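You operate a simulated robot arm through the tools that you are given. There is no shell and no other tool. Be economical: measure what you need, move in short steps, check, and stop when the job is done.

Carry out the task below with a simulated two-armed robot. There is one attempt and no reset: what you move stays moved.

TASK
Pack the coil that the slip names with one packing pad, close the carton, lay the slip in its pouch.
Fine: the carton on the bench, it stays in its place; the slip names the coil's length; the other coil and pads stay.
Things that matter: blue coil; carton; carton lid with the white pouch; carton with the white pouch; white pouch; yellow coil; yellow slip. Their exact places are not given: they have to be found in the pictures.

It is judged by the outcome, as a careful person would: the job done as asked, and still so three seconds after it is handed in. It fails if anything else is knocked over, pushed out of place, dropped, spilled or broken.

THE ROBOT
Two 7-joint arms with fingered hands on one trunk, on a base that drives. Base frame: it is fixed to the floor where the robot stands at the start and does not move with it; the origin is under the middle of the robot, x ahead of it, y to its left, z up; the surface under the hand at the start is at about z = 850. Lengths are in mm, angles in rad, forces in N, time in s.
The left shoulder is at the start at [30, 136, 1180], the right one opposite. Places, roughly: carton lid with the white pouch [800, 100, 1000]; carton with the white pouch [800, 100, 900]; white pouch [800, 100, 1000]. Payload 5 kg a hand.
The tool frame of a hand sits at the grasp point between the pads (the TCP): z along the fingers, y along the line on which they close. The tips reach 42 mm beyond it. Largest opening 208 mm; the body of the gripper starts 119 mm behind the TCP. The gripper is a hand of 4 fingers: y runs from the thumb to the fingers, the wrist lies at [0, 0, -332] in the tool frame.
Orientation is told as [roll, pitch, yaw] about the base's x, y, z axes, in that order, counted from this pose: with the fingers straight down and closing along the base's y, the tool's x points along the base's -x, its y along +y and its z along -z.

THE INTERFACE
- The arms move only by the tool send_rows. It takes "left_targets", "right_targets" or both (then of equal length, played together; a hand with none holds still); each is a list of rows, each a list of 2 entries, a list of its own where there are three numbers: the turn, a rotation vector about the base's x, y, z in units of 4 degrees (1.0 is 4 degrees), then the shift along the base's x, y, z in units of 20 mm (1.0 is 20 mm). In form: [[[rx, ry, rz], [x, y, z]], ...]. A call has 1 to 20 rows; each row shifts and turns the commanded pose from where the row before left it. A call with a number of a shift or a turn outside -1 to 1 is refused whole. A row lasts 0.2 s, in which the tool goes at most 50 mm and 0.15 rad; a call with a longer step from one row to the next is refused whole. Where a pose cannot be reached the arm comes as near as it can. A force on the tool above 50 N (or 10 N above the force at the start of the call, whichever is more), or a blocked arm, ends the call early, and 0.2 s more pass. In this call time passes only in rows, and 0.2 s behind the last. It gives the time, the measured TCP pose, the force on the tool (base axes), the opening and the grip force at its end, in the units of the frame above (readings bear some noise), with the torque about the TCP (base axes, N m) and any sound that the robot's microphone picked up, and new pictures: "views" is both (left out), scene, wrist or none (wrist: the cameras of the hands that moved).
- Cameras (640 x 400 px; columns grow to the right, rows downward): "scene" is now at [46.3, -20.4, 1905.9]; the picture's right is [-0.28, -0.96, 0.00], its down [-0.72, 0.21, -0.66] and it looks along [0.64, -0.18, -0.75] (base axes); focal length 293 px, centre (320, 200). "left" rides on the left gripper at [-101, 0, -145] in its tool frame; the picture's right is [0.00, -1.00, 0.00], its down [0.82, 0.00, -0.57] and it looks along [0.57, 0.00, 0.82] (tool axes); focal length 261 px, centre (320, 200). "right" rides on the right gripper at [101, 0, -145] in its tool frame; the picture's right is [0.00, 1.00, 0.00], its down [-0.82, 0.00, -0.57] and it looks along [-0.57, 0.00, 0.82] (tool axes); focal length 261 px, centre (320, 200).
- lift_body(by): slides the trunk up (or, below 0, down) by that many mm; the arms and the scene camera ride with it, the base frame stays. It gives what a move gives, with no picture.
- drive_base(legs): drives the robot by 1 to 6 legs, each [ahead, left, turn to the left] in mm, mm and rad, along the robot's own axes; the way and the turn of a leg run together, so that a leg with both is an arc; at most 1500 mm and 3.142 rad a leg. The arms and the cameras ride along, it lands a little off, and it stops where it bumps. It gives what a move gives, and a new picture of the scene camera.
- set_fingers(finger1, finger2, finger3, thumb_bend, hand): sets how far each is bent, from 0 (flat) to 1 (curled in); at 0.3 the hand is open as for a grip, at 0.7 the pads meet at the TCP. One left out holds its place. A second passes; each finger stops where it meets its share of the squeeze, and holds until it gets a number again. It is the only way to open and close the hand. It gives what a move gives, with no picture; readings hold the bend of each and the force on the fingers (four entries, about 0 where the hand has none), thumb and palm.
- aim_head(pan, tilt): turns the head with the scene camera to pan (to the left, within 2.496 rad either way) and tilt (down, from -0.506 to 1.204), counted from straight ahead of the robot. It gives what a move gives, and a new picture of the scene camera.
- locate(camera, pixels): for up to 12 pixels [column, row] of the newest picture of that camera ("zoom" is the newest enlarged one), the place [x, y, z] in the base frame of the surface seen there, good to about 2 mm. The clock stands still meanwhile.
- inspect(camera, box): a new picture of the part [left, top, right, bottom] of that camera's present view, enlarged. The clock stands still meanwhile.
- job_done(): hands the job in; it is judged then, once.

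Work in short steps. Measure before you move; look again where a grasp or a placing could have gone wrong, and mend it. You have 80 turns and 260 pictures in all, those below and enlarged ones among them. Open the grippers and draw the arms clear of the work before you hand the job in, unless the task says otherwise; then end with one line.

The tools are called after ">>>" as name(argument=value, ...) on one line, values as JSON. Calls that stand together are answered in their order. send_rows: Moves the arms, as the interface text tells. Its arguments: {"type":"object","properties":{"left_targets":{"type":"array"},"right_targets":{"type":"array"},"views":{"type":"string","enum":["both","scene","wrist","none"]}},"required":[]} The other tools are called the same way: lift_body (by) slides the trunk up or down; set_fingers (finger1, finger2, finger3, thumb_bend, hand) moves the fingers one by one; drive_base (legs) drives the base; aim_head (pan, tilt) turns the head that bears the scene camera; locate (camera, pixels) gives the place of the surface under pixels of a picture; inspect (camera, box) takes an enlarged picture of a part of a camera's view; job_done () hands the job in.

At the start:

```text
time_s: 0.0
left_position: [635.2, 147.2, 1375.2]
left_tcp_rot: [0.0, 0.0, 0.001]
left_contact_force: [0.4, 0.3, 0.0]
left_torque: [0.01, 0.02, -0.02]
left_grip_width: 207.6
left_grip_force: 0.2
left_shape: jaw
left_bend: [0.3, 0.3, 0.3, 0.3]
left_finger forces: [0.1, 0.1, 0.0, 0.0, 0.0, 0.1]
right_position: [554.6, -341.1, 1366.0]
right_tcp_rot: [0.001, -0.001, 0.001]
right_contact_force: [0.3, 0.4, -0.8]
right_torque: [0.03, 0.01, 0.01]
right_grip_width: 207.8
right_grip_force: 0.1
right_shape: jaw
right_bend: [0.3, 0.3, 0.3, 0.3]
right_finger forces: [0.0, 0.0, 0.0, 0.0, 0.0, 0.0]
trunk travel left (down, up): [-200.0, 290.0]
robot x, y, heading: [-2.5, -1.5, -0.002]
head pan, tilt: [-0.281, 0.845]
```

scene: 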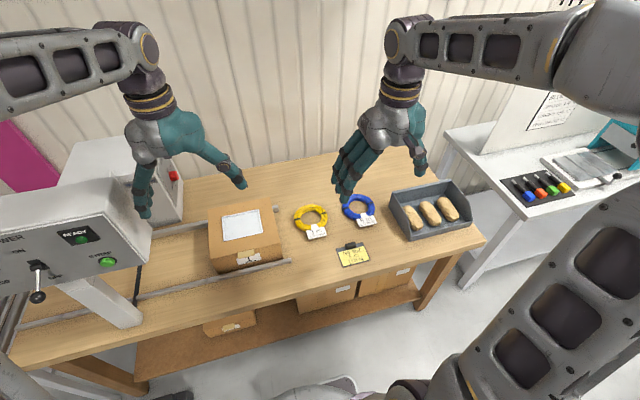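
right: 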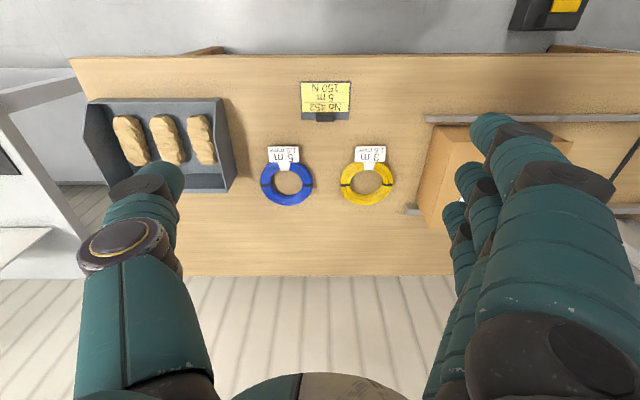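
left: 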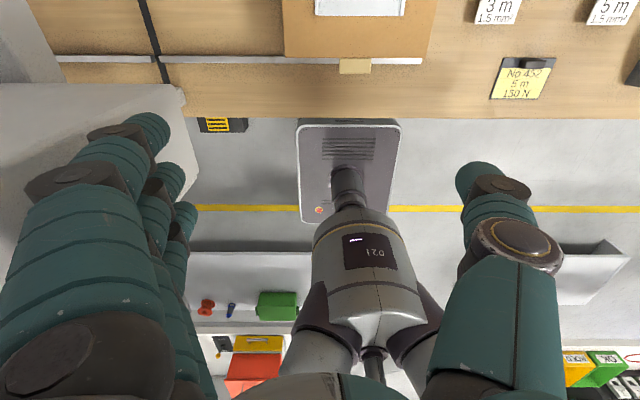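

The slip at (352,254) reads 5 m, which matches the blue coil's tag. I'll enlarge the carton, the coils and the slip to see the details.

>>> inspect(camera="scene", box=[180, 180, 300, 290])

>>> inspect(camera="scene", box=[280, 170, 480, 280])

>>> locate(camera="scene", pixels=[[213, 225], [270, 205], [215, 260], [283, 245], [223, 218], [260, 208], [262, 235], [225, 241], [353, 254], [360, 207], [310, 217], [300, 260]])

>>> locate(camera="right", pixels=[[287, 163], [287, 204], [261, 184], [312, 184], [287, 185], [325, 95], [325, 117], [130, 140], [167, 140], [201, 140], [283, 153], [230, 185]])

```text
3.64 times, centred on (240, 235) of scene
```

zoom: 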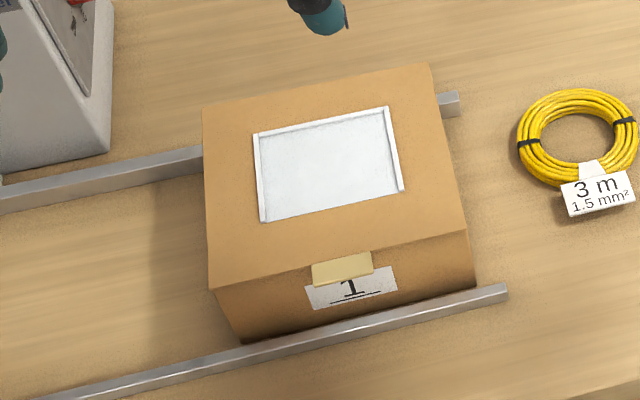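

```text
3.20 times, centred on (380, 225) of scene
```

zoom: 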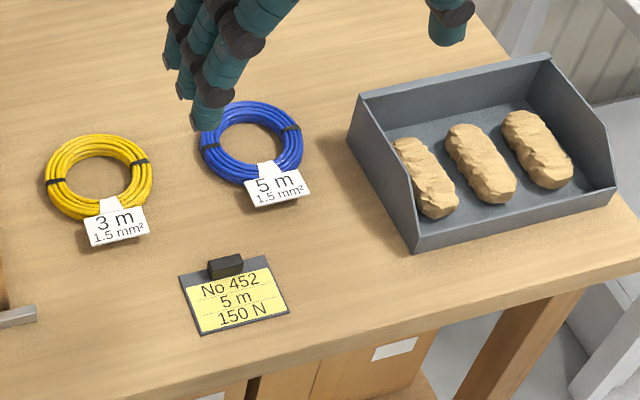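

```text
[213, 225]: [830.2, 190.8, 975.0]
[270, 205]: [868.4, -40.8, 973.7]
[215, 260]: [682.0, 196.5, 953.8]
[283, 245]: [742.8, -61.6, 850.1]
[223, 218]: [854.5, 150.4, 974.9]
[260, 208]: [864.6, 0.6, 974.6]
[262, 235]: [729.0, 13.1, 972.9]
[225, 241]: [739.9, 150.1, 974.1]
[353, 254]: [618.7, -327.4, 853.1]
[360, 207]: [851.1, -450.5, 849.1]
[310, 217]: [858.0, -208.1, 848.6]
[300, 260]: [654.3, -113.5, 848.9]
```

```text
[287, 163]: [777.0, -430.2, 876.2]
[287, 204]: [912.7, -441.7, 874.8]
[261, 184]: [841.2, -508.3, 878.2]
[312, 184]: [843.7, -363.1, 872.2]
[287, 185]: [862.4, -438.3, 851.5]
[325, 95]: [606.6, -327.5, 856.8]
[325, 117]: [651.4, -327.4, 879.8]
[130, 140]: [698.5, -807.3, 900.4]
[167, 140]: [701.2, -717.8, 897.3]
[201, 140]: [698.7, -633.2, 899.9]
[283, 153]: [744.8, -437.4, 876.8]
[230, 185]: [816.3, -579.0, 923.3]
```

The carton's lid is shut, with a tab on its near edge. I'll look closer at the tab, the lid edges, the pouch and the slip's clip.

>>> inspect(camera="scene", box=[204, 236, 284, 286])

>>> inspect(camera="scene", box=[210, 196, 282, 241])

>>> inspect(camera="scene", box=[328, 235, 376, 265])

>>> inspect(camera="left", box=[260, 0, 460, 100])

```text
8.00 times, centred on (244, 261) of scene
```

zoom: 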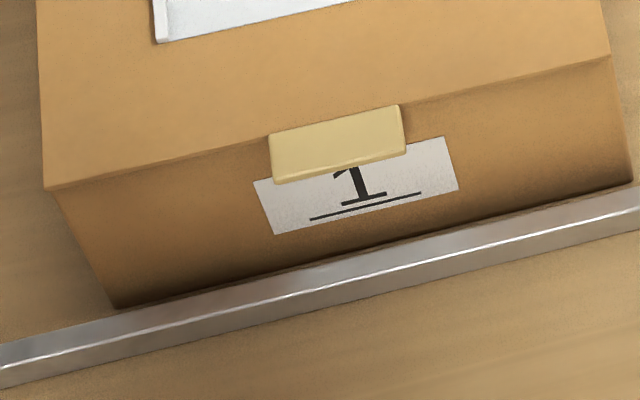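

```text
8.89 times, centred on (246, 218) of scene
```

zoom: 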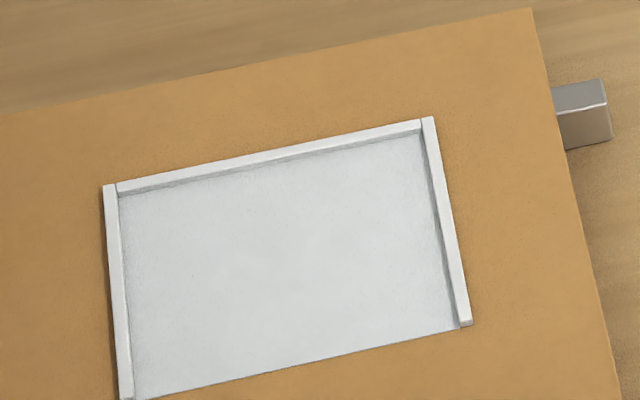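

```text
13.33 times, centred on (352, 250) of scene
```

zoom: 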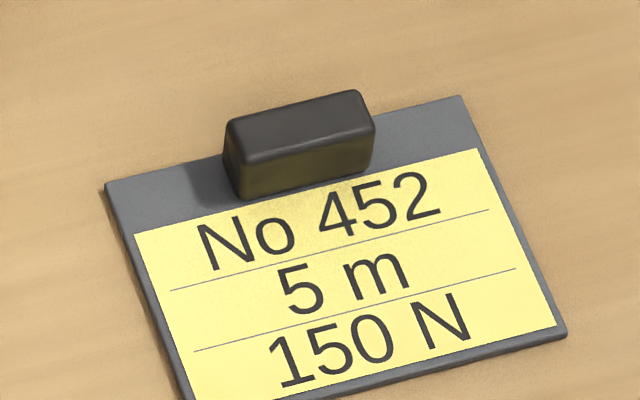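

```text
3.20 times, centred on (360, 50) of left
```

zoom: 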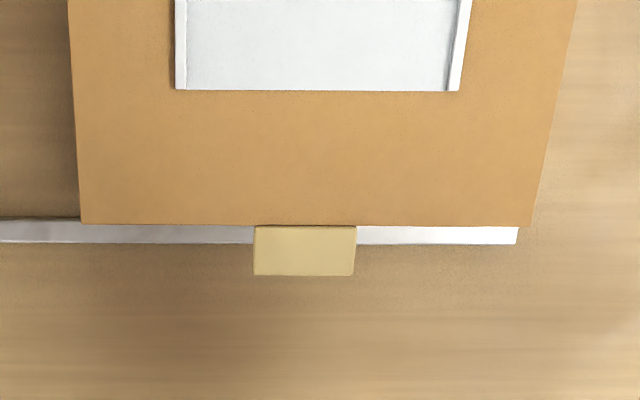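

I'll measure the tab and the lid edges in this newest zoom.

>>> locate(camera="zoom", pixels=[[262, 250], [345, 250], [305, 232], [305, 268], [90, 215], [525, 218], [75, 20], [565, 20], [182, 84], [455, 84], [300, 84], [440, 235]])

>>> inspect(camera="right", box=[285, 70, 365, 130])

```text
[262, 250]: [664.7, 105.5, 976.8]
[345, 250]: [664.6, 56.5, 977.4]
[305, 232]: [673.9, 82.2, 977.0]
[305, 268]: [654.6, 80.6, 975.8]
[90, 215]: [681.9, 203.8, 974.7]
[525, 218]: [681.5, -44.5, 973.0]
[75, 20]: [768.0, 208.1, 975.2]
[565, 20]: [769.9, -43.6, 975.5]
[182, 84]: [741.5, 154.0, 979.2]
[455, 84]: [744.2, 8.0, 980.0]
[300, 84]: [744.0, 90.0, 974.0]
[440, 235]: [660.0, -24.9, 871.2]
```

```text
6.67 times, centred on (325, 100) of right
```

zoom: 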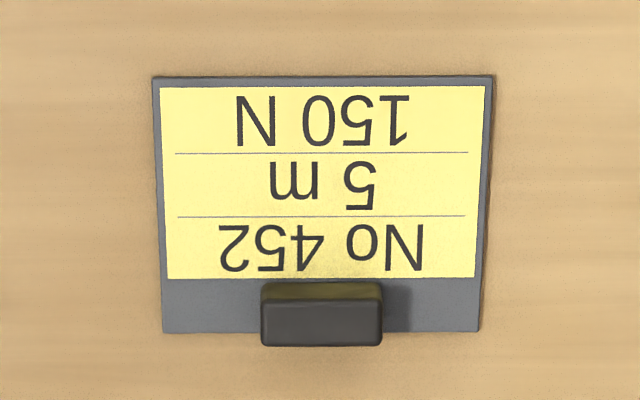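

>>> locate(camera="zoom", pixels=[[160, 85], [485, 85], [170, 322], [472, 322], [270, 325], [375, 325], [320, 307], [320, 340], [320, 290], [320, 180]])

>>> inspect(camera="right", box=[240, 135, 420, 215])

>>> inspect(camera="scene", box=[0, 100, 220, 330])

```text
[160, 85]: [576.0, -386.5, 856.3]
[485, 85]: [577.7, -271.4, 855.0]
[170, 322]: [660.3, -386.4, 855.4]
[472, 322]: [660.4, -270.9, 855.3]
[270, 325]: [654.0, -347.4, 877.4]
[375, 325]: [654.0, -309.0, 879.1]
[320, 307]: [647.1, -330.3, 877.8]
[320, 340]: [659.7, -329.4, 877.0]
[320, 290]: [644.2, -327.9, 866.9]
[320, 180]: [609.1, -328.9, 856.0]
```

```text
3.56 times, centred on (330, 175) of right
```

zoom: 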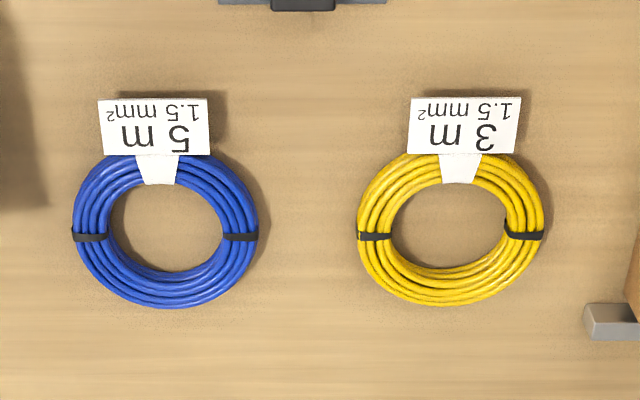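

```text
1.74 times, centred on (110, 215) of scene
```

zoom: 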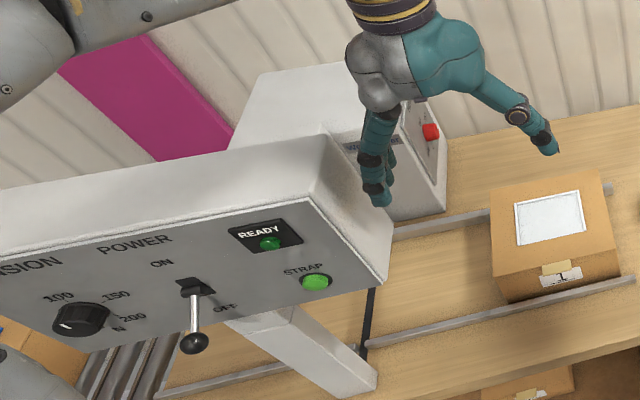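

Slip: the handle block is at about (653,-328), top z 878. The pouch opens toward the robot, and the lid tab is at x 652–680, y 55–105, z 977. I'll measure the carton's far edge, and close the left fingers into a prong to lift the tab.

>>> locate(camera="scene", pixels=[[267, 199], [240, 205], [215, 212], [275, 209], [200, 180], [300, 165], [280, 195], [190, 228], [240, 275], [150, 280]])

>>> set_fingers(hand="left", finger1=0.68, finger2=0.68, finger3=0.68, thumb_bend=0.68)

>>> send_rows(left_targets=[[[0, -0.7, 0], [-0.5, -0.25, -0.7]], [[0, -0.7, 0], [-0.5, -0.25, -0.7]], [[0, -0.7, 0], [-0.5, -0.25, -0.7]], [[0, -0.7, 0], [-0.5, -0.25, -0.7]], [[0, -0.7, 0], [-0.5, -0.25, -0.7]], [[0, -0.7, 0], [-0.5, -0.25, -0.7]], [[0, -0.7, 0], [-0.5, -0.25, -0.7]], [[0, -0.7, 0], [-0.5, -0.25, -0.7]], [[0, -0.7, 0], [-0.5, -0.25, -0.7]], [[0, -0.7, 0], [-0.5, -0.25, -0.7]], [[0, -0.7, 0], [-0.2, -0.2, -0.7]], [[0, -0.7, 0], [0, -0.2, -0.7]], [[0, -0.7, 0], [0, -0.2, -0.7]], [[0, -0.7, 0], [0, 0, -0.7]], [[0, -0.7, 0], [0, 0, -0.7]], [[0, -0.7, 0], [0, 0, -0.7]], [[0, -0.7, 0], [0, 0, -0.7]], [[0, -0.7, 0], [0, 0, -0.7]]])

```text
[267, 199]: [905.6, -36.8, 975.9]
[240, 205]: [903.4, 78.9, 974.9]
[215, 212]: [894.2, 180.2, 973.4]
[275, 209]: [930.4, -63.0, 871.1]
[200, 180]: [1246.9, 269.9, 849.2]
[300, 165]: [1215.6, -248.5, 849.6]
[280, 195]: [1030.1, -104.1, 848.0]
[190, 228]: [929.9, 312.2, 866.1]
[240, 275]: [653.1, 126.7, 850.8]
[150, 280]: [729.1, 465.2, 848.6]
```

```text
time_s: 1.0
left_position: [634.4, 146.9, 1373.8]
left_tcp_rot: [0.0, 0.0, -0.001]
left_contact_force: [-0.8, 0.7, 0.2]
left_torque: [0.0, 0.0, 0.0]
left_grip_width: 38.6
left_grip_force: 0.0
left_shape: fingers
left_bend: [0.68, 0.68, 0.68, 0.68]
left_finger forces: [0.1, 0.0, 0.1, 0.0, 0.0, 0.1]
right_position: [553.5, -340.9, 1365.3]
right_tcp_rot: [-0.001, -0.001, 0.002]
right_contact_force: [0.3, 0.8, -0.8]
right_torque: [0.03, -0.04, -0.01]
right_grip_width: 207.6
right_grip_force: 0.1
right_shape: jaw
right_bend: [0.3, 0.3, 0.3, 0.3]
right_finger forces: [0.0, 0.0, 0.0, 0.0, 0.1, 0.0]
trunk travel left (down, up): [-200.0, 290.0]
robot x, y, heading: [0.1, 2.7, 0.003]
head pan, tilt: [-0.281, 0.845]
```

```text
time_s: 4.8
left_position: [590.4, 61.8, 1147.9]
left_tcp_rot: [0.005, -0.806, -0.007]
left_contact_force: [1.5, -2.6, 0.4]
left_torque: [0.16, 0.05, 0.2]
left_grip_width: 38.0
left_grip_force: 0.0
left_shape: fingers
left_bend: [0.68, 0.68, 0.68, 0.68]
left_finger forces: [0.1, 0.0, 0.0, 0.0, 0.1, 0.0]
left hand out of reach, approached as far as the arm can: row 12, 13, 15, 16, 17, 18
right_position: [554.0, -343.8, 1365.4]
right_tcp_rot: [0.0, 0.001, -0.001]
right_contact_force: [-0.6, -2.3, -0.4]
right_torque: [0.32, -0.05, -0.02]
right_grip_width: 207.8
right_grip_force: 0.0
right_shape: jaw
right_bend: [0.3, 0.3, 0.3, 0.3]
right_finger forces: [0.0, 0.0, 0.0, 0.1, 0.0, 0.1]
trunk travel left (down, up): [-200.0, 290.0]
robot x, y, heading: [-1.4, -1.7, -0.002]
head pan, tilt: [-0.281, 0.845]
```

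scene: 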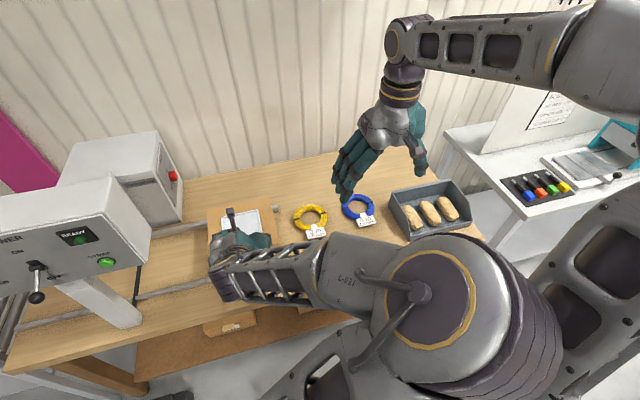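
left: 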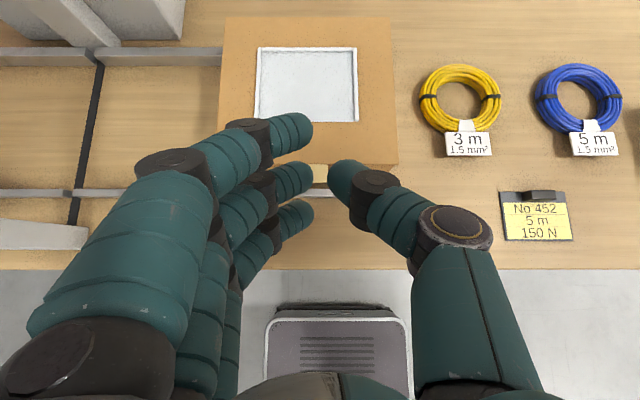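

The arm is cramped this close in, and floor measurements behind show clear space. I'll drive back 200 mm so the left arm can reach the tab tilted.

>>> drive_base(legs=[[-200, 0, 0]])

```text
time_s: 6.4
left_position: [397.2, 65.2, 1148.5]
left_tcp_rot: [0.002, -0.805, -0.004]
left_contact_force: [-0.3, -0.7, 0.4]
left_torque: [0.02, -0.05, -0.01]
left_grip_width: 37.8
left_grip_force: 0.1
left_shape: fingers
left_bend: [0.68, 0.68, 0.68, 0.68]
left_finger forces: [0.0, 0.0, 0.0, 0.0, 0.0, 0.0]
right_position: [362.1, -341.8, 1367.2]
right_tcp_rot: [0.0, -0.002, 0.0]
right_contact_force: [-1.0, -0.4, 1.0]
right_torque: [0.02, -0.13, 0.04]
right_grip_width: 207.6
right_grip_force: 0.1
right_shape: jaw
right_bend: [0.3, 0.3, 0.3, 0.3]
right_finger forces: [0.1, 0.0, 0.1, 0.1, 0.0, 0.0]
trunk travel left (down, up): [-200.0, 290.0]
robot x, y, heading: [-190.7, -2.3, -0.003]
head pan, tilt: [-0.281, 0.845]
```

scene: 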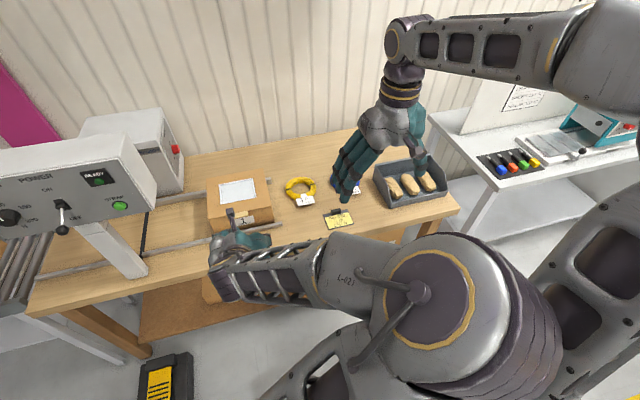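

Now the left hand has room. I'll bring the prong to just in front of and below the tab.

>>> send_rows(left_targets=[[[0, 0, 0], [0.8, 0.08, -0.82]], [[0, 0, 0], [0.8, 0.08, -0.82]], [[0, 0, 0], [0.8, 0.08, -0.82]], [[0, 0, 0], [0.8, 0.08, -0.82]], [[0, 0, 0], [0.8, 0.08, -0.82]], [[0, 0, 0], [0.8, 0.08, -0.82]], [[0, 0, 0], [0.8, 0.08, -0.82]], [[0, 0, 0], [0.8, 0.08, -0.82]], [[0, 0, 0], [0.8, 0.08, -0.82]], [[0, 0, 0], [0.8, 0.08, -0.82]], [[0, 0, 0], [0.8, 0.08, -0.82]], [[0, 0, 0], [0.8, 0.08, -0.82]]])

```text
time_s: 9.0
left_position: [591.3, 86.1, 949.7]
left_tcp_rot: [0.0, -0.804, -0.001]
left_contact_force: [0.6, -1.1, -0.9]
left_torque: [0.01, 0.03, 0.01]
left_grip_width: 38.0
left_grip_force: 0.0
left_shape: fingers
left_bend: [0.68, 0.68, 0.68, 0.68]
left_finger forces: [0.0, 0.1, 0.1, 0.1, 0.1, 0.0]
right_position: [365.1, -340.9, 1365.0]
right_tcp_rot: [0.001, -0.001, 0.0]
right_contact_force: [0.4, 0.1, 0.4]
right_torque: [-0.08, 0.08, 0.03]
right_grip_width: 207.8
right_grip_force: 0.1
right_shape: jaw
right_bend: [0.3, 0.3, 0.3, 0.3]
right_finger forces: [0.1, 0.0, 0.1, 0.1, 0.0, 0.0]
trunk travel left (down, up): [-200.0, 290.0]
robot x, y, heading: [-189.0, 0.9, 0.003]
head pan, tilt: [-0.281, 0.845]
```

scene: 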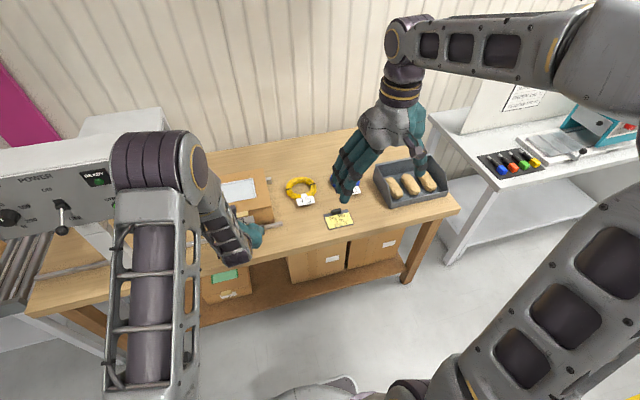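
left: 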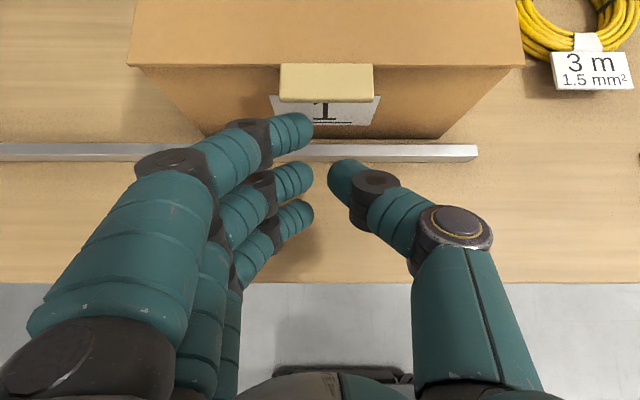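

The tips are in front of the carton. I'll measure the top fingertip against the tab.

>>> locate(camera="left", pixels=[[295, 130], [275, 135], [255, 140], [295, 180], [295, 215], [345, 175], [327, 98], [290, 115], [220, 160]])

```text
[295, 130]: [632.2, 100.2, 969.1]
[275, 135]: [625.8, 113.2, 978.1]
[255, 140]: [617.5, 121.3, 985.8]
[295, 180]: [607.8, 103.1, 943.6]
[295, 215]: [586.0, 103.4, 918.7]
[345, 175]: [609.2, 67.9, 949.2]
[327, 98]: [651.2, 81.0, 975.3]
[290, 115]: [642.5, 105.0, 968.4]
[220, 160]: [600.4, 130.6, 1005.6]
```

The top fingertip is at about (640,102,969). I'll drop 30 mm and go 26 mm ahead to put it under the tab.

>>> send_rows(left_targets=[[[0, 0, 0], [0, 0, -0.75]], [[0, 0, 0], [0, 0, -0.75]], [[0, 0, 0], [0.65, 0, 0]], [[0, 0, 0], [0.65, 0, 0]]], views="wrist")

>>> locate(camera="left", pixels=[[295, 130], [275, 135], [255, 140], [305, 130], [290, 115], [312, 130]])

```text
time_s: 10.0
left_position: [614.5, 84.7, 920.6]
left_tcp_rot: [0.002, -0.803, -0.002]
left_contact_force: [0.1, 0.5, -0.1]
left_torque: [0.01, -0.01, 0.01]
left_grip_width: 37.9
left_grip_force: 0.1
left_shape: fingers
left_bend: [0.68, 0.68, 0.68, 0.68]
left_finger forces: [0.0, 0.0, 0.0, 0.0, 0.0, 0.0]
right_position: [364.1, -339.8, 1365.8]
right_tcp_rot: [0.0, 0.0, 0.0]
right_contact_force: [0.4, 0.5, 0.1]
right_torque: [-0.03, 0.03, 0.01]
right_grip_width: 207.7
right_grip_force: 0.0
right_shape: jaw
right_bend: [0.3, 0.3, 0.3, 0.3]
right_finger forces: [0.0, 0.0, 0.0, 0.0, 0.0, 0.0]
trunk travel left (down, up): [-200.0, 290.0]
robot x, y, heading: [-191.5, 2.6, 0.003]
head pan, tilt: [-0.281, 0.845]
```

left: 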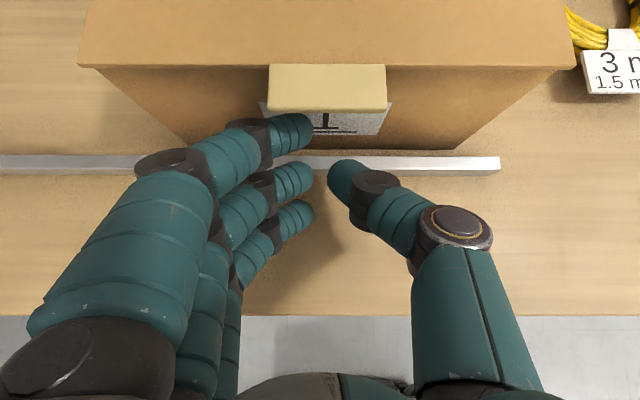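

```text
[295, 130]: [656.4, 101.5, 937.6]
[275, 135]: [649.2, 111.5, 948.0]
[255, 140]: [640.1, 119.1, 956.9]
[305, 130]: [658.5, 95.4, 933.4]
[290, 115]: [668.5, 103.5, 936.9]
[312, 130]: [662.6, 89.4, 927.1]
```

The fingertip slopes too much for a clean lift. I'll pitch the hand a further 28° toward horizontal, lower it 20 mm and shift it -12 mm in y.

>>> send_rows(left_targets=[[[0, 0, 0], [-0.5, -0.3, -1]], [[0, -1, 0], [-0.2, -0.3, 0]], [[0, -1, 0], [0, 0, 0]], [[0, -1, 0], [0, 0, 0]], [[0, -1, 0], [0, 0, 0]], [[0, -1, 0], [0, 0, 0]], [[0, -1, 0], [0, 0, 0]], [[0, -1, 0], [0, 0, 0]]], views="wrist")

>>> locate(camera="left", pixels=[[295, 130], [275, 135], [255, 140], [305, 130], [290, 117], [312, 130]])

```text
time_s: 10.5
left_position: [612.2, 76.2, 910.6]
left_tcp_rot: [0.008, -0.868, -0.001]
left_contact_force: [-5.4, 4.9, 23.2]
left_torque: [0.63, -0.13, 0.1]
left_grip_width: 37.8
left_grip_force: 12.9
left_shape: fingers
left_bend: [0.68, 0.68, 0.71, 0.68]
left_finger forces: [0.0, 0.0, 25.4, 0.1, 0.0, 0.0]
right_position: [362.6, -340.4, 1365.4]
right_tcp_rot: [-0.001, 0.001, 0.001]
right_contact_force: [1.1, -1.2, 0.6]
right_torque: [0.04, 0.11, -0.02]
right_grip_width: 207.7
right_grip_force: 0.1
right_shape: jaw
right_bend: [0.3, 0.3, 0.3, 0.3]
right_finger forces: [0.1, 0.0, 0.1, 0.0, 0.0, 0.1]
trunk travel left (down, up): [-200.0, 290.0]
robot x, y, heading: [-189.2, -2.4, 0.001]
head pan, tilt: [-0.281, 0.845]
stopped in row 2 (left hand): the force on the tool passed its limit at 55 N (the readings are from after the stop); the commanded pose is now the measured one
```

left: 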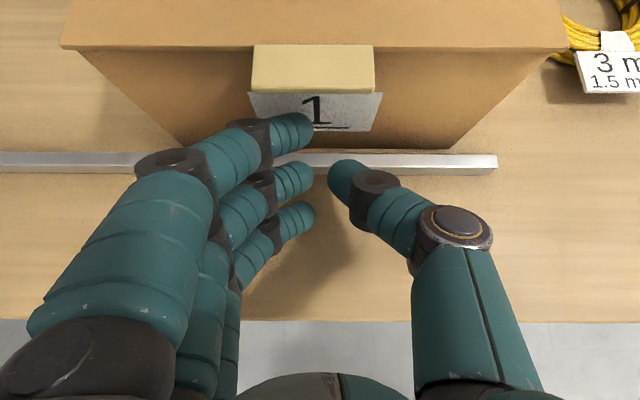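

```text
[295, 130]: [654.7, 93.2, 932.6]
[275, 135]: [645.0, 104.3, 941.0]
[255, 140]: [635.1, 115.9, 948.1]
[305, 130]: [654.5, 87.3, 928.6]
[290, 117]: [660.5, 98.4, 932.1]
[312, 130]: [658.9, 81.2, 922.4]
```

The lowest finger touched the bench. I'll raise the hand and back it up 20 mm, then curl fingers 2 and 3 away so only the top finger does the lifting.

>>> send_rows(left_targets=[[[0, 0, 0], [-0.5, 0, 0.8]], [[0, 0, 0], [-0.8, 0, 0]]], views="none")

>>> set_fingers(hand="left", finger2=1.0, finger3=1.0, finger1=0.6)

>>> send_rows(left_targets=[[[0, -1, 0], [0, 0, 0]], [[0, -1, 0], [0, 0, 0]], [[0, -1, 0], [0, 0, 0]], [[0, -1, 0], [0, 0, 0]], [[0, -1, 0], [0, 0, 0]], [[0, -1, 0], [0, 0, 0]]], views="both")

```text
time_s: 11.1
left_position: [583.2, 76.2, 924.0]
left_tcp_rot: [0.005, -0.859, -0.004]
left_contact_force: [0.2, -0.4, 0.5]
left_torque: [0.02, 0.01, 0.0]
left_grip_width: 37.7
left_grip_force: 0.1
left_shape: fingers
left_bend: [0.68, 0.68, 0.68, 0.68]
left_finger forces: [0.0, 0.1, 0.1, 0.1, 0.1, 0.1]
right_position: [363.8, -341.5, 1364.9]
right_tcp_rot: [0.001, 0.0, 0.0]
right_contact_force: [-1.1, 0.3, -0.1]
right_torque: [0.0, -0.03, 0.0]
right_grip_width: 207.9
right_grip_force: 0.2
right_shape: jaw
right_bend: [0.3, 0.3, 0.3, 0.3]
right_finger forces: [0.2, 0.0, 0.1, 0.0, 0.0, 0.0]
trunk travel left (down, up): [-200.0, 290.0]
robot x, y, heading: [-188.7, -0.2, -0.003]
head pan, tilt: [-0.281, 0.845]
```

```text
time_s: 12.1
left_position: [582.9, 76.4, 923.9]
left_tcp_rot: [0.004, -0.861, -0.003]
left_contact_force: [0.4, 0.1, 0.3]
left_torque: [-0.01, -0.02, 0.0]
left_grip_width: 57.4
left_grip_force: 0.1
left_shape: fingers
left_bend: [0.6, 0.75, 1.0, 0.67]
left_finger forces: [0.1, 0.0, 0.0, 0.0, 0.0, 0.0]
right_position: [363.8, -340.8, 1366.0]
right_tcp_rot: [0.001, 0.001, 0.0]
right_contact_force: [-0.2, -0.3, 0.2]
right_torque: [0.03, -0.01, 0.0]
right_grip_width: 208.0
right_grip_force: 0.0
right_shape: jaw
right_bend: [0.3, 0.3, 0.3, 0.3]
right_finger forces: [0.1, 0.0, 0.0, 0.0, 0.1, 0.1]
trunk travel left (down, up): [-200.0, 290.0]
robot x, y, heading: [-188.0, -1.6, -0.0]
head pan, tilt: [-0.281, 0.845]
```

```text
time_s: 13.5
left_position: [586.0, 75.7, 924.6]
left_tcp_rot: [0.009, -1.28, -0.006]
left_contact_force: [0.7, -0.2, 0.8]
left_torque: [-0.03, 0.05, 0.02]
left_grip_width: 57.7
left_grip_force: 0.0
left_shape: fingers
left_bend: [0.6, 0.75, 1.0, 0.67]
left_finger forces: [0.0, 0.0, 0.0, 0.1, 0.2, 0.0]
right_position: [364.8, -341.1, 1366.6]
right_tcp_rot: [-0.001, 0.0, 0.0]
right_contact_force: [0.5, 0.2, -0.7]
right_torque: [-0.02, 0.04, 0.03]
right_grip_width: 207.5
right_grip_force: 0.0
right_shape: jaw
right_bend: [0.3, 0.3, 0.3, 0.3]
right_finger forces: [0.0, 0.1, 0.1, 0.0, 0.0, 0.0]
trunk travel left (down, up): [-200.0, 290.0]
robot x, y, heading: [-189.4, -0.4, -0.002]
head pan, tilt: [-0.281, 0.845]
```

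scene: 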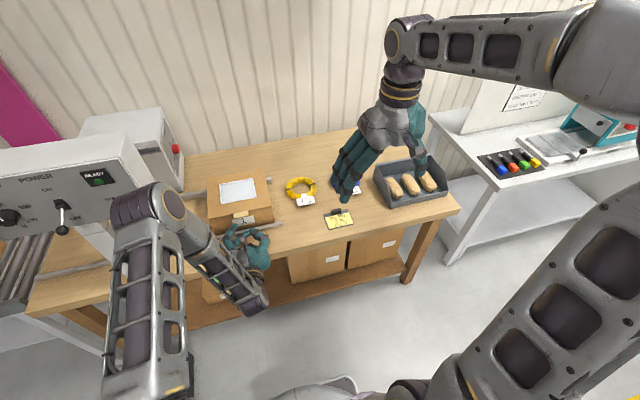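
left: 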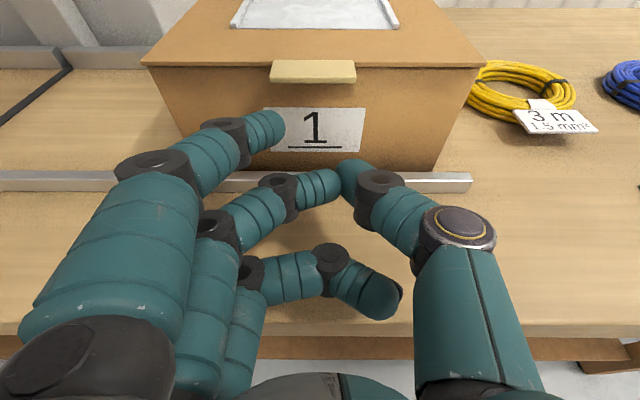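

>>> locate(camera="left", pixels=[[275, 125], [258, 118], [240, 130], [275, 115], [310, 78], [310, 70], [325, 180], [200, 148], [345, 170], [215, 135], [280, 135]])

```text
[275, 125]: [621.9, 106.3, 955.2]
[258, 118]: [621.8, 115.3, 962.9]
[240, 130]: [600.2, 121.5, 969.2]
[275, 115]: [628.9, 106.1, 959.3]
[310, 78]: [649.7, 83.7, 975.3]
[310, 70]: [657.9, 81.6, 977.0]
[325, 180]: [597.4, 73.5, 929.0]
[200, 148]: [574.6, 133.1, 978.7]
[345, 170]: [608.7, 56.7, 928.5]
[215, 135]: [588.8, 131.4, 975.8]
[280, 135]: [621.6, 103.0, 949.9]
```

The fingertip top is at about (625,108,960). I'll move it -28 in y, -8 in z and +35 in x under the tab, then start lifting gently.

>>> send_rows(left_targets=[[[0, 0, 0], [0, -0.7, -0.4]], [[0, 0, 0], [0, -0.7, 0]], [[0, 0, 0], [0.9, 0, 0]], [[0, 0, 0], [0.9, 0, 0]], [[0, 0, 0], [0, 0, 0.6]], [[0, 0, 0], [0, 0, 0.6]]], views="both")

```text
time_s: 14.9
left_position: [619.8, 47.9, 940.2]
left_tcp_rot: [0.008, -1.281, -0.006]
left_contact_force: [0.0, 0.2, -0.4]
left_torque: [0.0, 0.02, 0.02]
left_grip_width: 57.7
left_grip_force: 0.4
left_shape: fingers
left_bend: [0.6, 0.75, 1.0, 0.67]
left_finger forces: [0.2, 0.0, 0.1, 0.1, 0.0, 0.0]
right_position: [363.8, -341.7, 1365.6]
right_tcp_rot: [-0.001, 0.0, 0.0]
right_contact_force: [0.7, -0.1, 0.5]
right_torque: [0.05, -0.02, 0.01]
right_grip_width: 207.9
right_grip_force: 0.0
right_shape: jaw
right_bend: [0.3, 0.3, 0.3, 0.3]
right_finger forces: [0.1, 0.1, 0.0, 0.0, 0.1, 0.1]
trunk travel left (down, up): [-200.0, 290.0]
robot x, y, heading: [-193.0, 0.9, -0.0]
head pan, tilt: [-0.281, 0.845]
```

scene: 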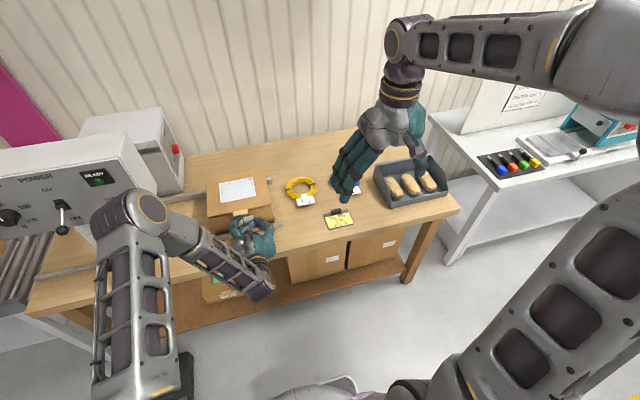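
left: 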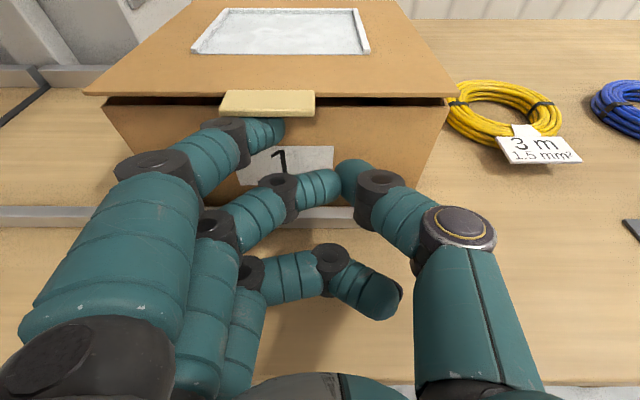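

The lid is lifting with almost no force and the carton hasn't moved. I'll follow the hinge arc up to about 40°.

>>> send_rows(left_targets=[[[0, 0.5, 0], [0.11, 0, 0.91]], [[0, 0.5, 0], [0.11, 0, 0.91]], [[0, 0.5, 0], [0.11, 0, 0.91]], [[0, 0.5, 0], [0.11, 0, 0.91]], [[0, 0.5, 0], [0.11, 0, 0.91]], [[0, 0.5, 0], [0.4, 0, 0.81]], [[0, 0.5, 0], [0.4, 0, 0.81]], [[0, 0.5, 0], [0.4, 0, 0.81]], [[0, 0.5, 0], [0.4, 0, 0.81]], [[0, 0.5, 0], [0.4, 0, 0.81]]], views="both")

```text
time_s: 17.1
left_position: [668.9, 48.5, 1113.2]
left_tcp_rot: [0.005, -0.931, -0.003]
left_contact_force: [-0.2, 0.4, -0.5]
left_torque: [0.02, -0.11, 0.04]
left_grip_width: 57.9
left_grip_force: 0.4
left_shape: fingers
left_bend: [0.6, 0.75, 1.0, 0.67]
left_finger forces: [0.2, 0.1, 0.1, 0.0, 0.0, 0.1]
right_position: [363.5, -341.1, 1366.3]
right_tcp_rot: [0.0, 0.0, 0.001]
right_contact_force: [-0.3, -0.6, 0.1]
right_torque: [0.02, -0.05, -0.04]
right_grip_width: 207.9
right_grip_force: 0.1
right_shape: jaw
right_bend: [0.3, 0.3, 0.3, 0.3]
right_finger forces: [0.1, 0.0, 0.0, 0.0, 0.0, 0.0]
trunk travel left (down, up): [-200.0, 290.0]
robot x, y, heading: [-195.3, -1.5, -0.004]
head pan, tilt: [-0.281, 0.845]
```

scene: 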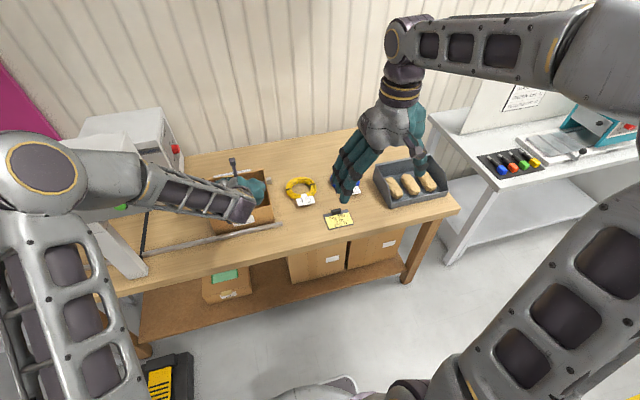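
left: 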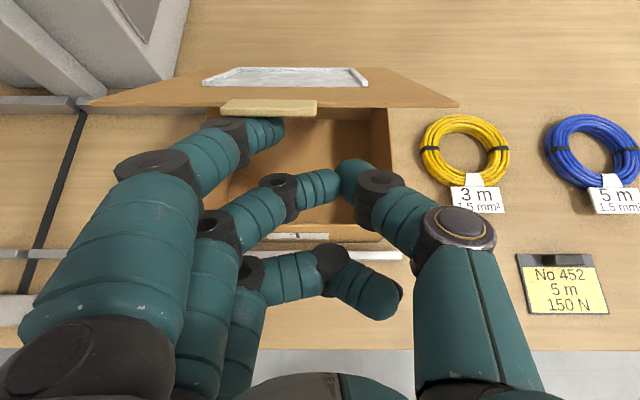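

The lid is at about 45° and following well. I'll continue to roughly 85°.

>>> send_rows(left_targets=[[[0, 0.5, 0], [0.64, 0, 0.63]], [[0, 0.5, 0], [0.64, 0, 0.63]], [[0, 0.5, 0], [0.64, 0, 0.63]], [[0, 0.5, 0], [0.64, 0, 0.63]], [[0, 0.5, 0], [0.64, 0, 0.63]], [[0, 0.5, 0], [0.8, 0, 0.38]], [[0, 0.5, 0], [0.8, 0, 0.38]], [[0, 0.5, 0], [0.8, 0, 0.38]], [[0, 0.5, 0], [0.8, 0, 0.38]], [[0, 0.5, 0], [0.8, 0, 0.38]]], views="both")

```text
time_s: 19.3
left_position: [814.4, 50.2, 1212.1]
left_tcp_rot: [0.005, -0.58, -0.004]
left_contact_force: [-0.3, 0.1, 0.2]
left_torque: [-0.03, 0.04, -0.03]
left_grip_width: 57.8
left_grip_force: 0.1
left_shape: fingers
left_bend: [0.6, 0.75, 1.0, 0.67]
left_finger forces: [0.1, 0.0, 0.1, 0.1, 0.0, 0.0]
right_position: [365.2, -341.0, 1364.8]
right_tcp_rot: [-0.001, 0.0, -0.001]
right_contact_force: [0.6, 0.2, 0.0]
right_torque: [-0.05, 0.08, 0.02]
right_grip_width: 207.8
right_grip_force: 0.1
right_shape: jaw
right_bend: [0.3, 0.3, 0.3, 0.3]
right_finger forces: [0.1, 0.0, 0.1, 0.1, 0.0, 0.1]
trunk travel left (down, up): [-200.0, 290.0]
robot x, y, heading: [-192.4, -0.3, 0.001]
head pan, tilt: [-0.281, 0.845]
```

scene: 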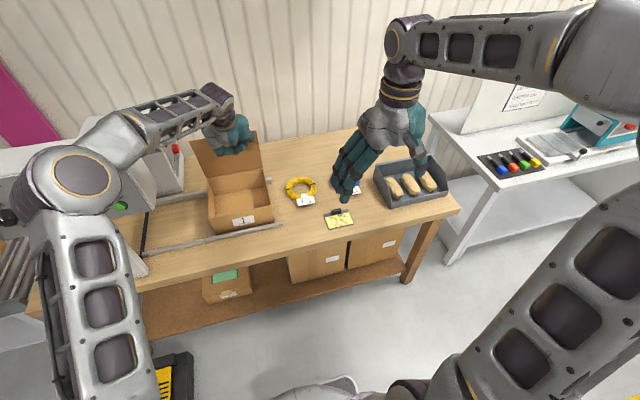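
left: 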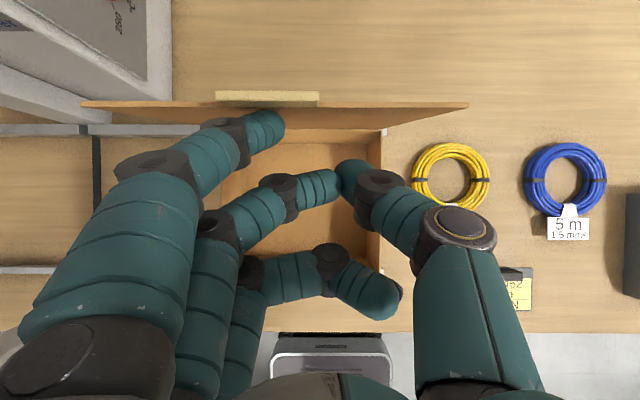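

The lid is nearly vertical. I'll push it on past vertical by about 25–30°.

>>> send_rows(left_targets=[[[0, 0.4, 0], [0.88, 0, 0.08]], [[0, 0.4, 0], [0.88, 0, 0.08]], [[0, 0.4, 0], [0.88, 0, 0.08]], [[0, 0.4, 0], [0.88, 0, 0.08]], [[0, 0.4, 0], [0.88, 0, 0.08]], [[0, 0.2, 0], [0.85, 0, -0.1]], [[0, 0.2, 0], [0.85, 0, -0.1]]], views="both")

```text
time_s: 20.9
left_position: [871.4, 54.9, 1202.6]
left_tcp_rot: [0.006, -0.42, -0.004]
left_contact_force: [-0.1, -0.2, -0.4]
left_torque: [0.02, 0.0, 0.0]
left_grip_width: 59.2
left_grip_force: 0.1
left_shape: fingers
left_bend: [0.6, 0.75, 1.0, 0.67]
left_finger forces: [0.0, 0.0, 0.0, 0.0, 0.0, 0.1]
left hand out of reach, approached as far as the arm can: row 5, 6, 7
right_position: [364.1, -341.2, 1365.9]
right_tcp_rot: [0.001, 0.0, -0.001]
right_contact_force: [0.4, -0.7, 0.4]
right_torque: [-0.01, 0.05, -0.02]
right_grip_width: 207.8
right_grip_force: 0.1
right_shape: jaw
right_bend: [0.3, 0.3, 0.3, 0.3]
right_finger forces: [0.0, 0.0, 0.1, 0.0, 0.0, 0.0]
trunk travel left (down, up): [-200.0, 290.0]
robot x, y, heading: [-192.2, -1.5, 0.003]
head pan, tilt: [-0.281, 0.845]
```

scene: 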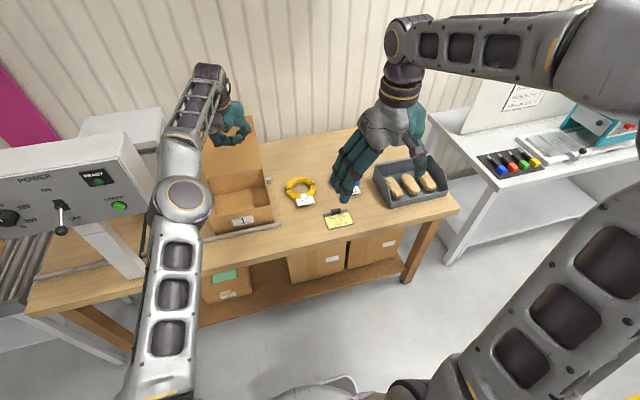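
left: 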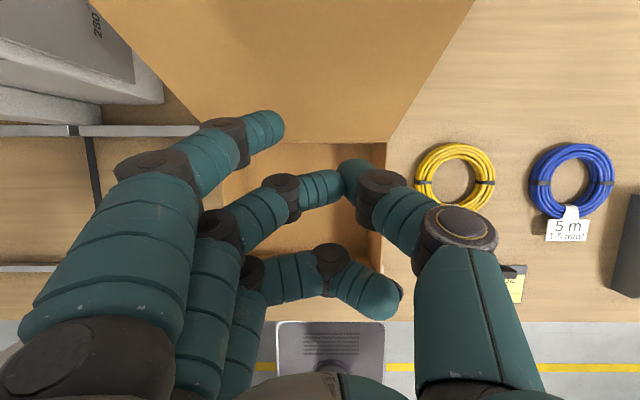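

The lid has tipped past vertical, away from the finger. I'll measure where it rests and look inside the carton.

>>> locate(camera="left", pixels=[[300, 20], [300, 120], [200, 20], [400, 60], [300, 160], [240, 185]])

>>> inspect(camera="scene", box=[180, 100, 300, 250])

```text
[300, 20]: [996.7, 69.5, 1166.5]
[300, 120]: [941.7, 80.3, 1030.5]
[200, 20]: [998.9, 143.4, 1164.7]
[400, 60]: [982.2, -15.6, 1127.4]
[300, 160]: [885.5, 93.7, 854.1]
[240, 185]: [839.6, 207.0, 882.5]
```

```text
2.67 times, centred on (240, 175) of scene
```

zoom: 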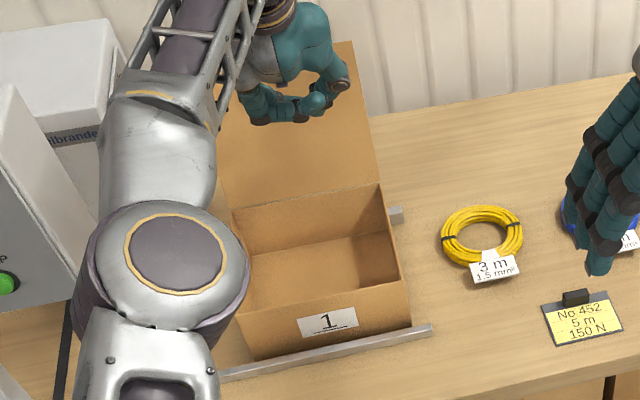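

The lid rests open against its stop, about 112°. I'll draw the left arm back to its starting posture, then drive forward again.

>>> send_rows(left_targets=[[[0, 0, 0], [-1, 0, 0.43]], [[0, 0, 0], [-1, 0, 0.43]], [[0, 0.3, 0], [-1, 0.25, 0.43]], [[0, 0.3, 0], [-1, 0.25, 0.43]], [[0, 0.3, 0], [-1, 0.25, 0.43]], [[0, 0.3, 0], [-1, 0.25, 0.43]], [[0, 0.3, 0], [-1, 0.25, 0.43]], [[0, 0.3, 0], [-1, 0.25, 0.43]], [[0, 0.3, 0], [-1, 0.25, 0.43]], [[0, 0.3, 0], [-1, 0.25, 0.43]], [[0, 0.3, 0], [-1, 0.25, 0.43]], [[0, 0.3, 0], [-1, 0.25, 0.43]], [[0, 0.3, 0], [-1, 0.25, 0.43]], [[0, 0.3, 0], [-1, 0.25, 0.43]], [[0, 0.3, 0], [-1, 0.25, 0.43]], [[0, 0.3, 0], [-1, 0.25, 0.43]], [[0, 0.3, 0], [-1, 0.25, 0.43]], [[0, 0.3, 0], [-1, 0.25, 0.43]], [[0, 0.3, 0], [-1, 0.25, 0.43]], [[0, 0.3, 0], [-1, 0.25, 0.43]]], views="none")

>>> drive_base(legs=[[190, 0, 0]])

>>> set_fingers(hand="right", finger1=0.52, finger2=0.52, finger3=0.52, thumb_bend=0.52)

```text
time_s: 25.1
left_position: [468.8, 145.7, 1375.6]
left_tcp_rot: [0.003, -0.039, -0.004]
left_contact_force: [-1.5, 0.8, -0.3]
left_torque: [-0.02, -0.09, 0.0]
left_grip_width: 59.2
left_grip_force: 0.0
left_shape: fingers
left_bend: [0.6, 0.75, 1.0, 0.67]
left_finger forces: [0.1, 0.0, 0.0, 0.0, 0.1, 0.1]
right_position: [363.5, -340.7, 1366.4]
right_tcp_rot: [-0.001, -0.002, 0.0]
right_contact_force: [-0.8, 0.5, 0.0]
right_torque: [0.0, -0.09, 0.0]
right_grip_width: 207.9
right_grip_force: 0.1
right_shape: jaw
right_bend: [0.3, 0.3, 0.3, 0.3]
right_finger forces: [0.0, 0.0, 0.1, 0.0, 0.1, 0.0]
trunk travel left (down, up): [-200.0, 290.0]
robot x, y, heading: [-189.7, 2.2, -0.001]
head pan, tilt: [-0.281, 0.845]
```

```text
time_s: 26.7
left_position: [665.0, 143.0, 1375.3]
left_tcp_rot: [0.003, -0.036, -0.008]
left_contact_force: [1.6, 0.2, -1.8]
left_torque: [0.0, 0.15, 0.03]
left_grip_width: 59.3
left_grip_force: 0.1
left_shape: fingers
left_bend: [0.6, 0.75, 1.0, 0.67]
left_finger forces: [0.0, 0.1, 0.0, 0.0, 0.0, 0.0]
right_position: [555.9, -343.6, 1364.8]
right_tcp_rot: [0.0, 0.001, -0.003]
right_contact_force: [-0.2, 0.1, -0.5]
right_torque: [0.01, 0.15, 0.04]
right_grip_width: 207.8
right_grip_force: 0.1
right_shape: jaw
right_bend: [0.3, 0.3, 0.3, 0.3]
right_finger forces: [0.0, 0.0, 0.0, 0.1, 0.0, 0.1]
trunk travel left (down, up): [-200.0, 290.0]
robot x, y, heading: [2.8, -1.8, 0.001]
head pan, tilt: [-0.281, 0.845]
```

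scene: 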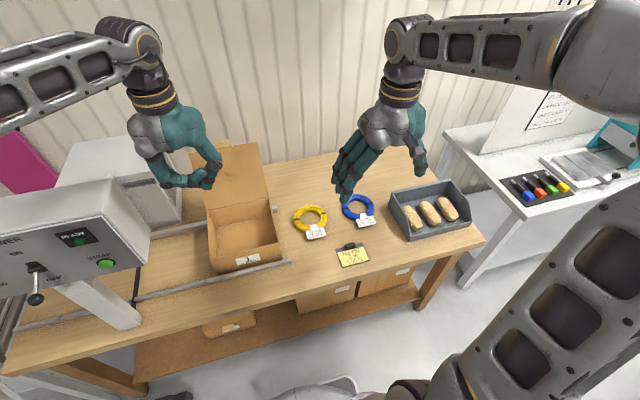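

```text
time_s: 27.7
left_position: [664.3, 141.5, 1374.7]
left_tcp_rot: [0.002, -0.037, -0.005]
left_contact_force: [0.7, -0.2, 0.2]
left_torque: [-0.01, 0.06, -0.01]
left_grip_width: 59.2
left_grip_force: 0.1
left_shape: fingers
left_bend: [0.6, 0.75, 1.0, 0.67]
left_finger forces: [0.1, 0.1, 0.0, 0.0, 0.0, 0.0]
right_position: [556.1, -343.6, 1365.4]
right_tcp_rot: [0.002, 0.001, -0.004]
right_contact_force: [0.6, 0.1, 0.2]
right_torque: [0.02, 0.03, 0.02]
right_grip_width: 111.2
right_grip_force: 0.1
right_shape: fingers
right_bend: [0.52, 0.52, 0.52, 0.52]
right_finger forces: [0.0, 0.0, 0.0, 0.1, 0.1, 0.1]
trunk travel left (down, up): [-200.0, 290.0]
robot x, y, heading: [3.7, -3.8, 0.0]
head pan, tilt: [-0.281, 0.845]
```

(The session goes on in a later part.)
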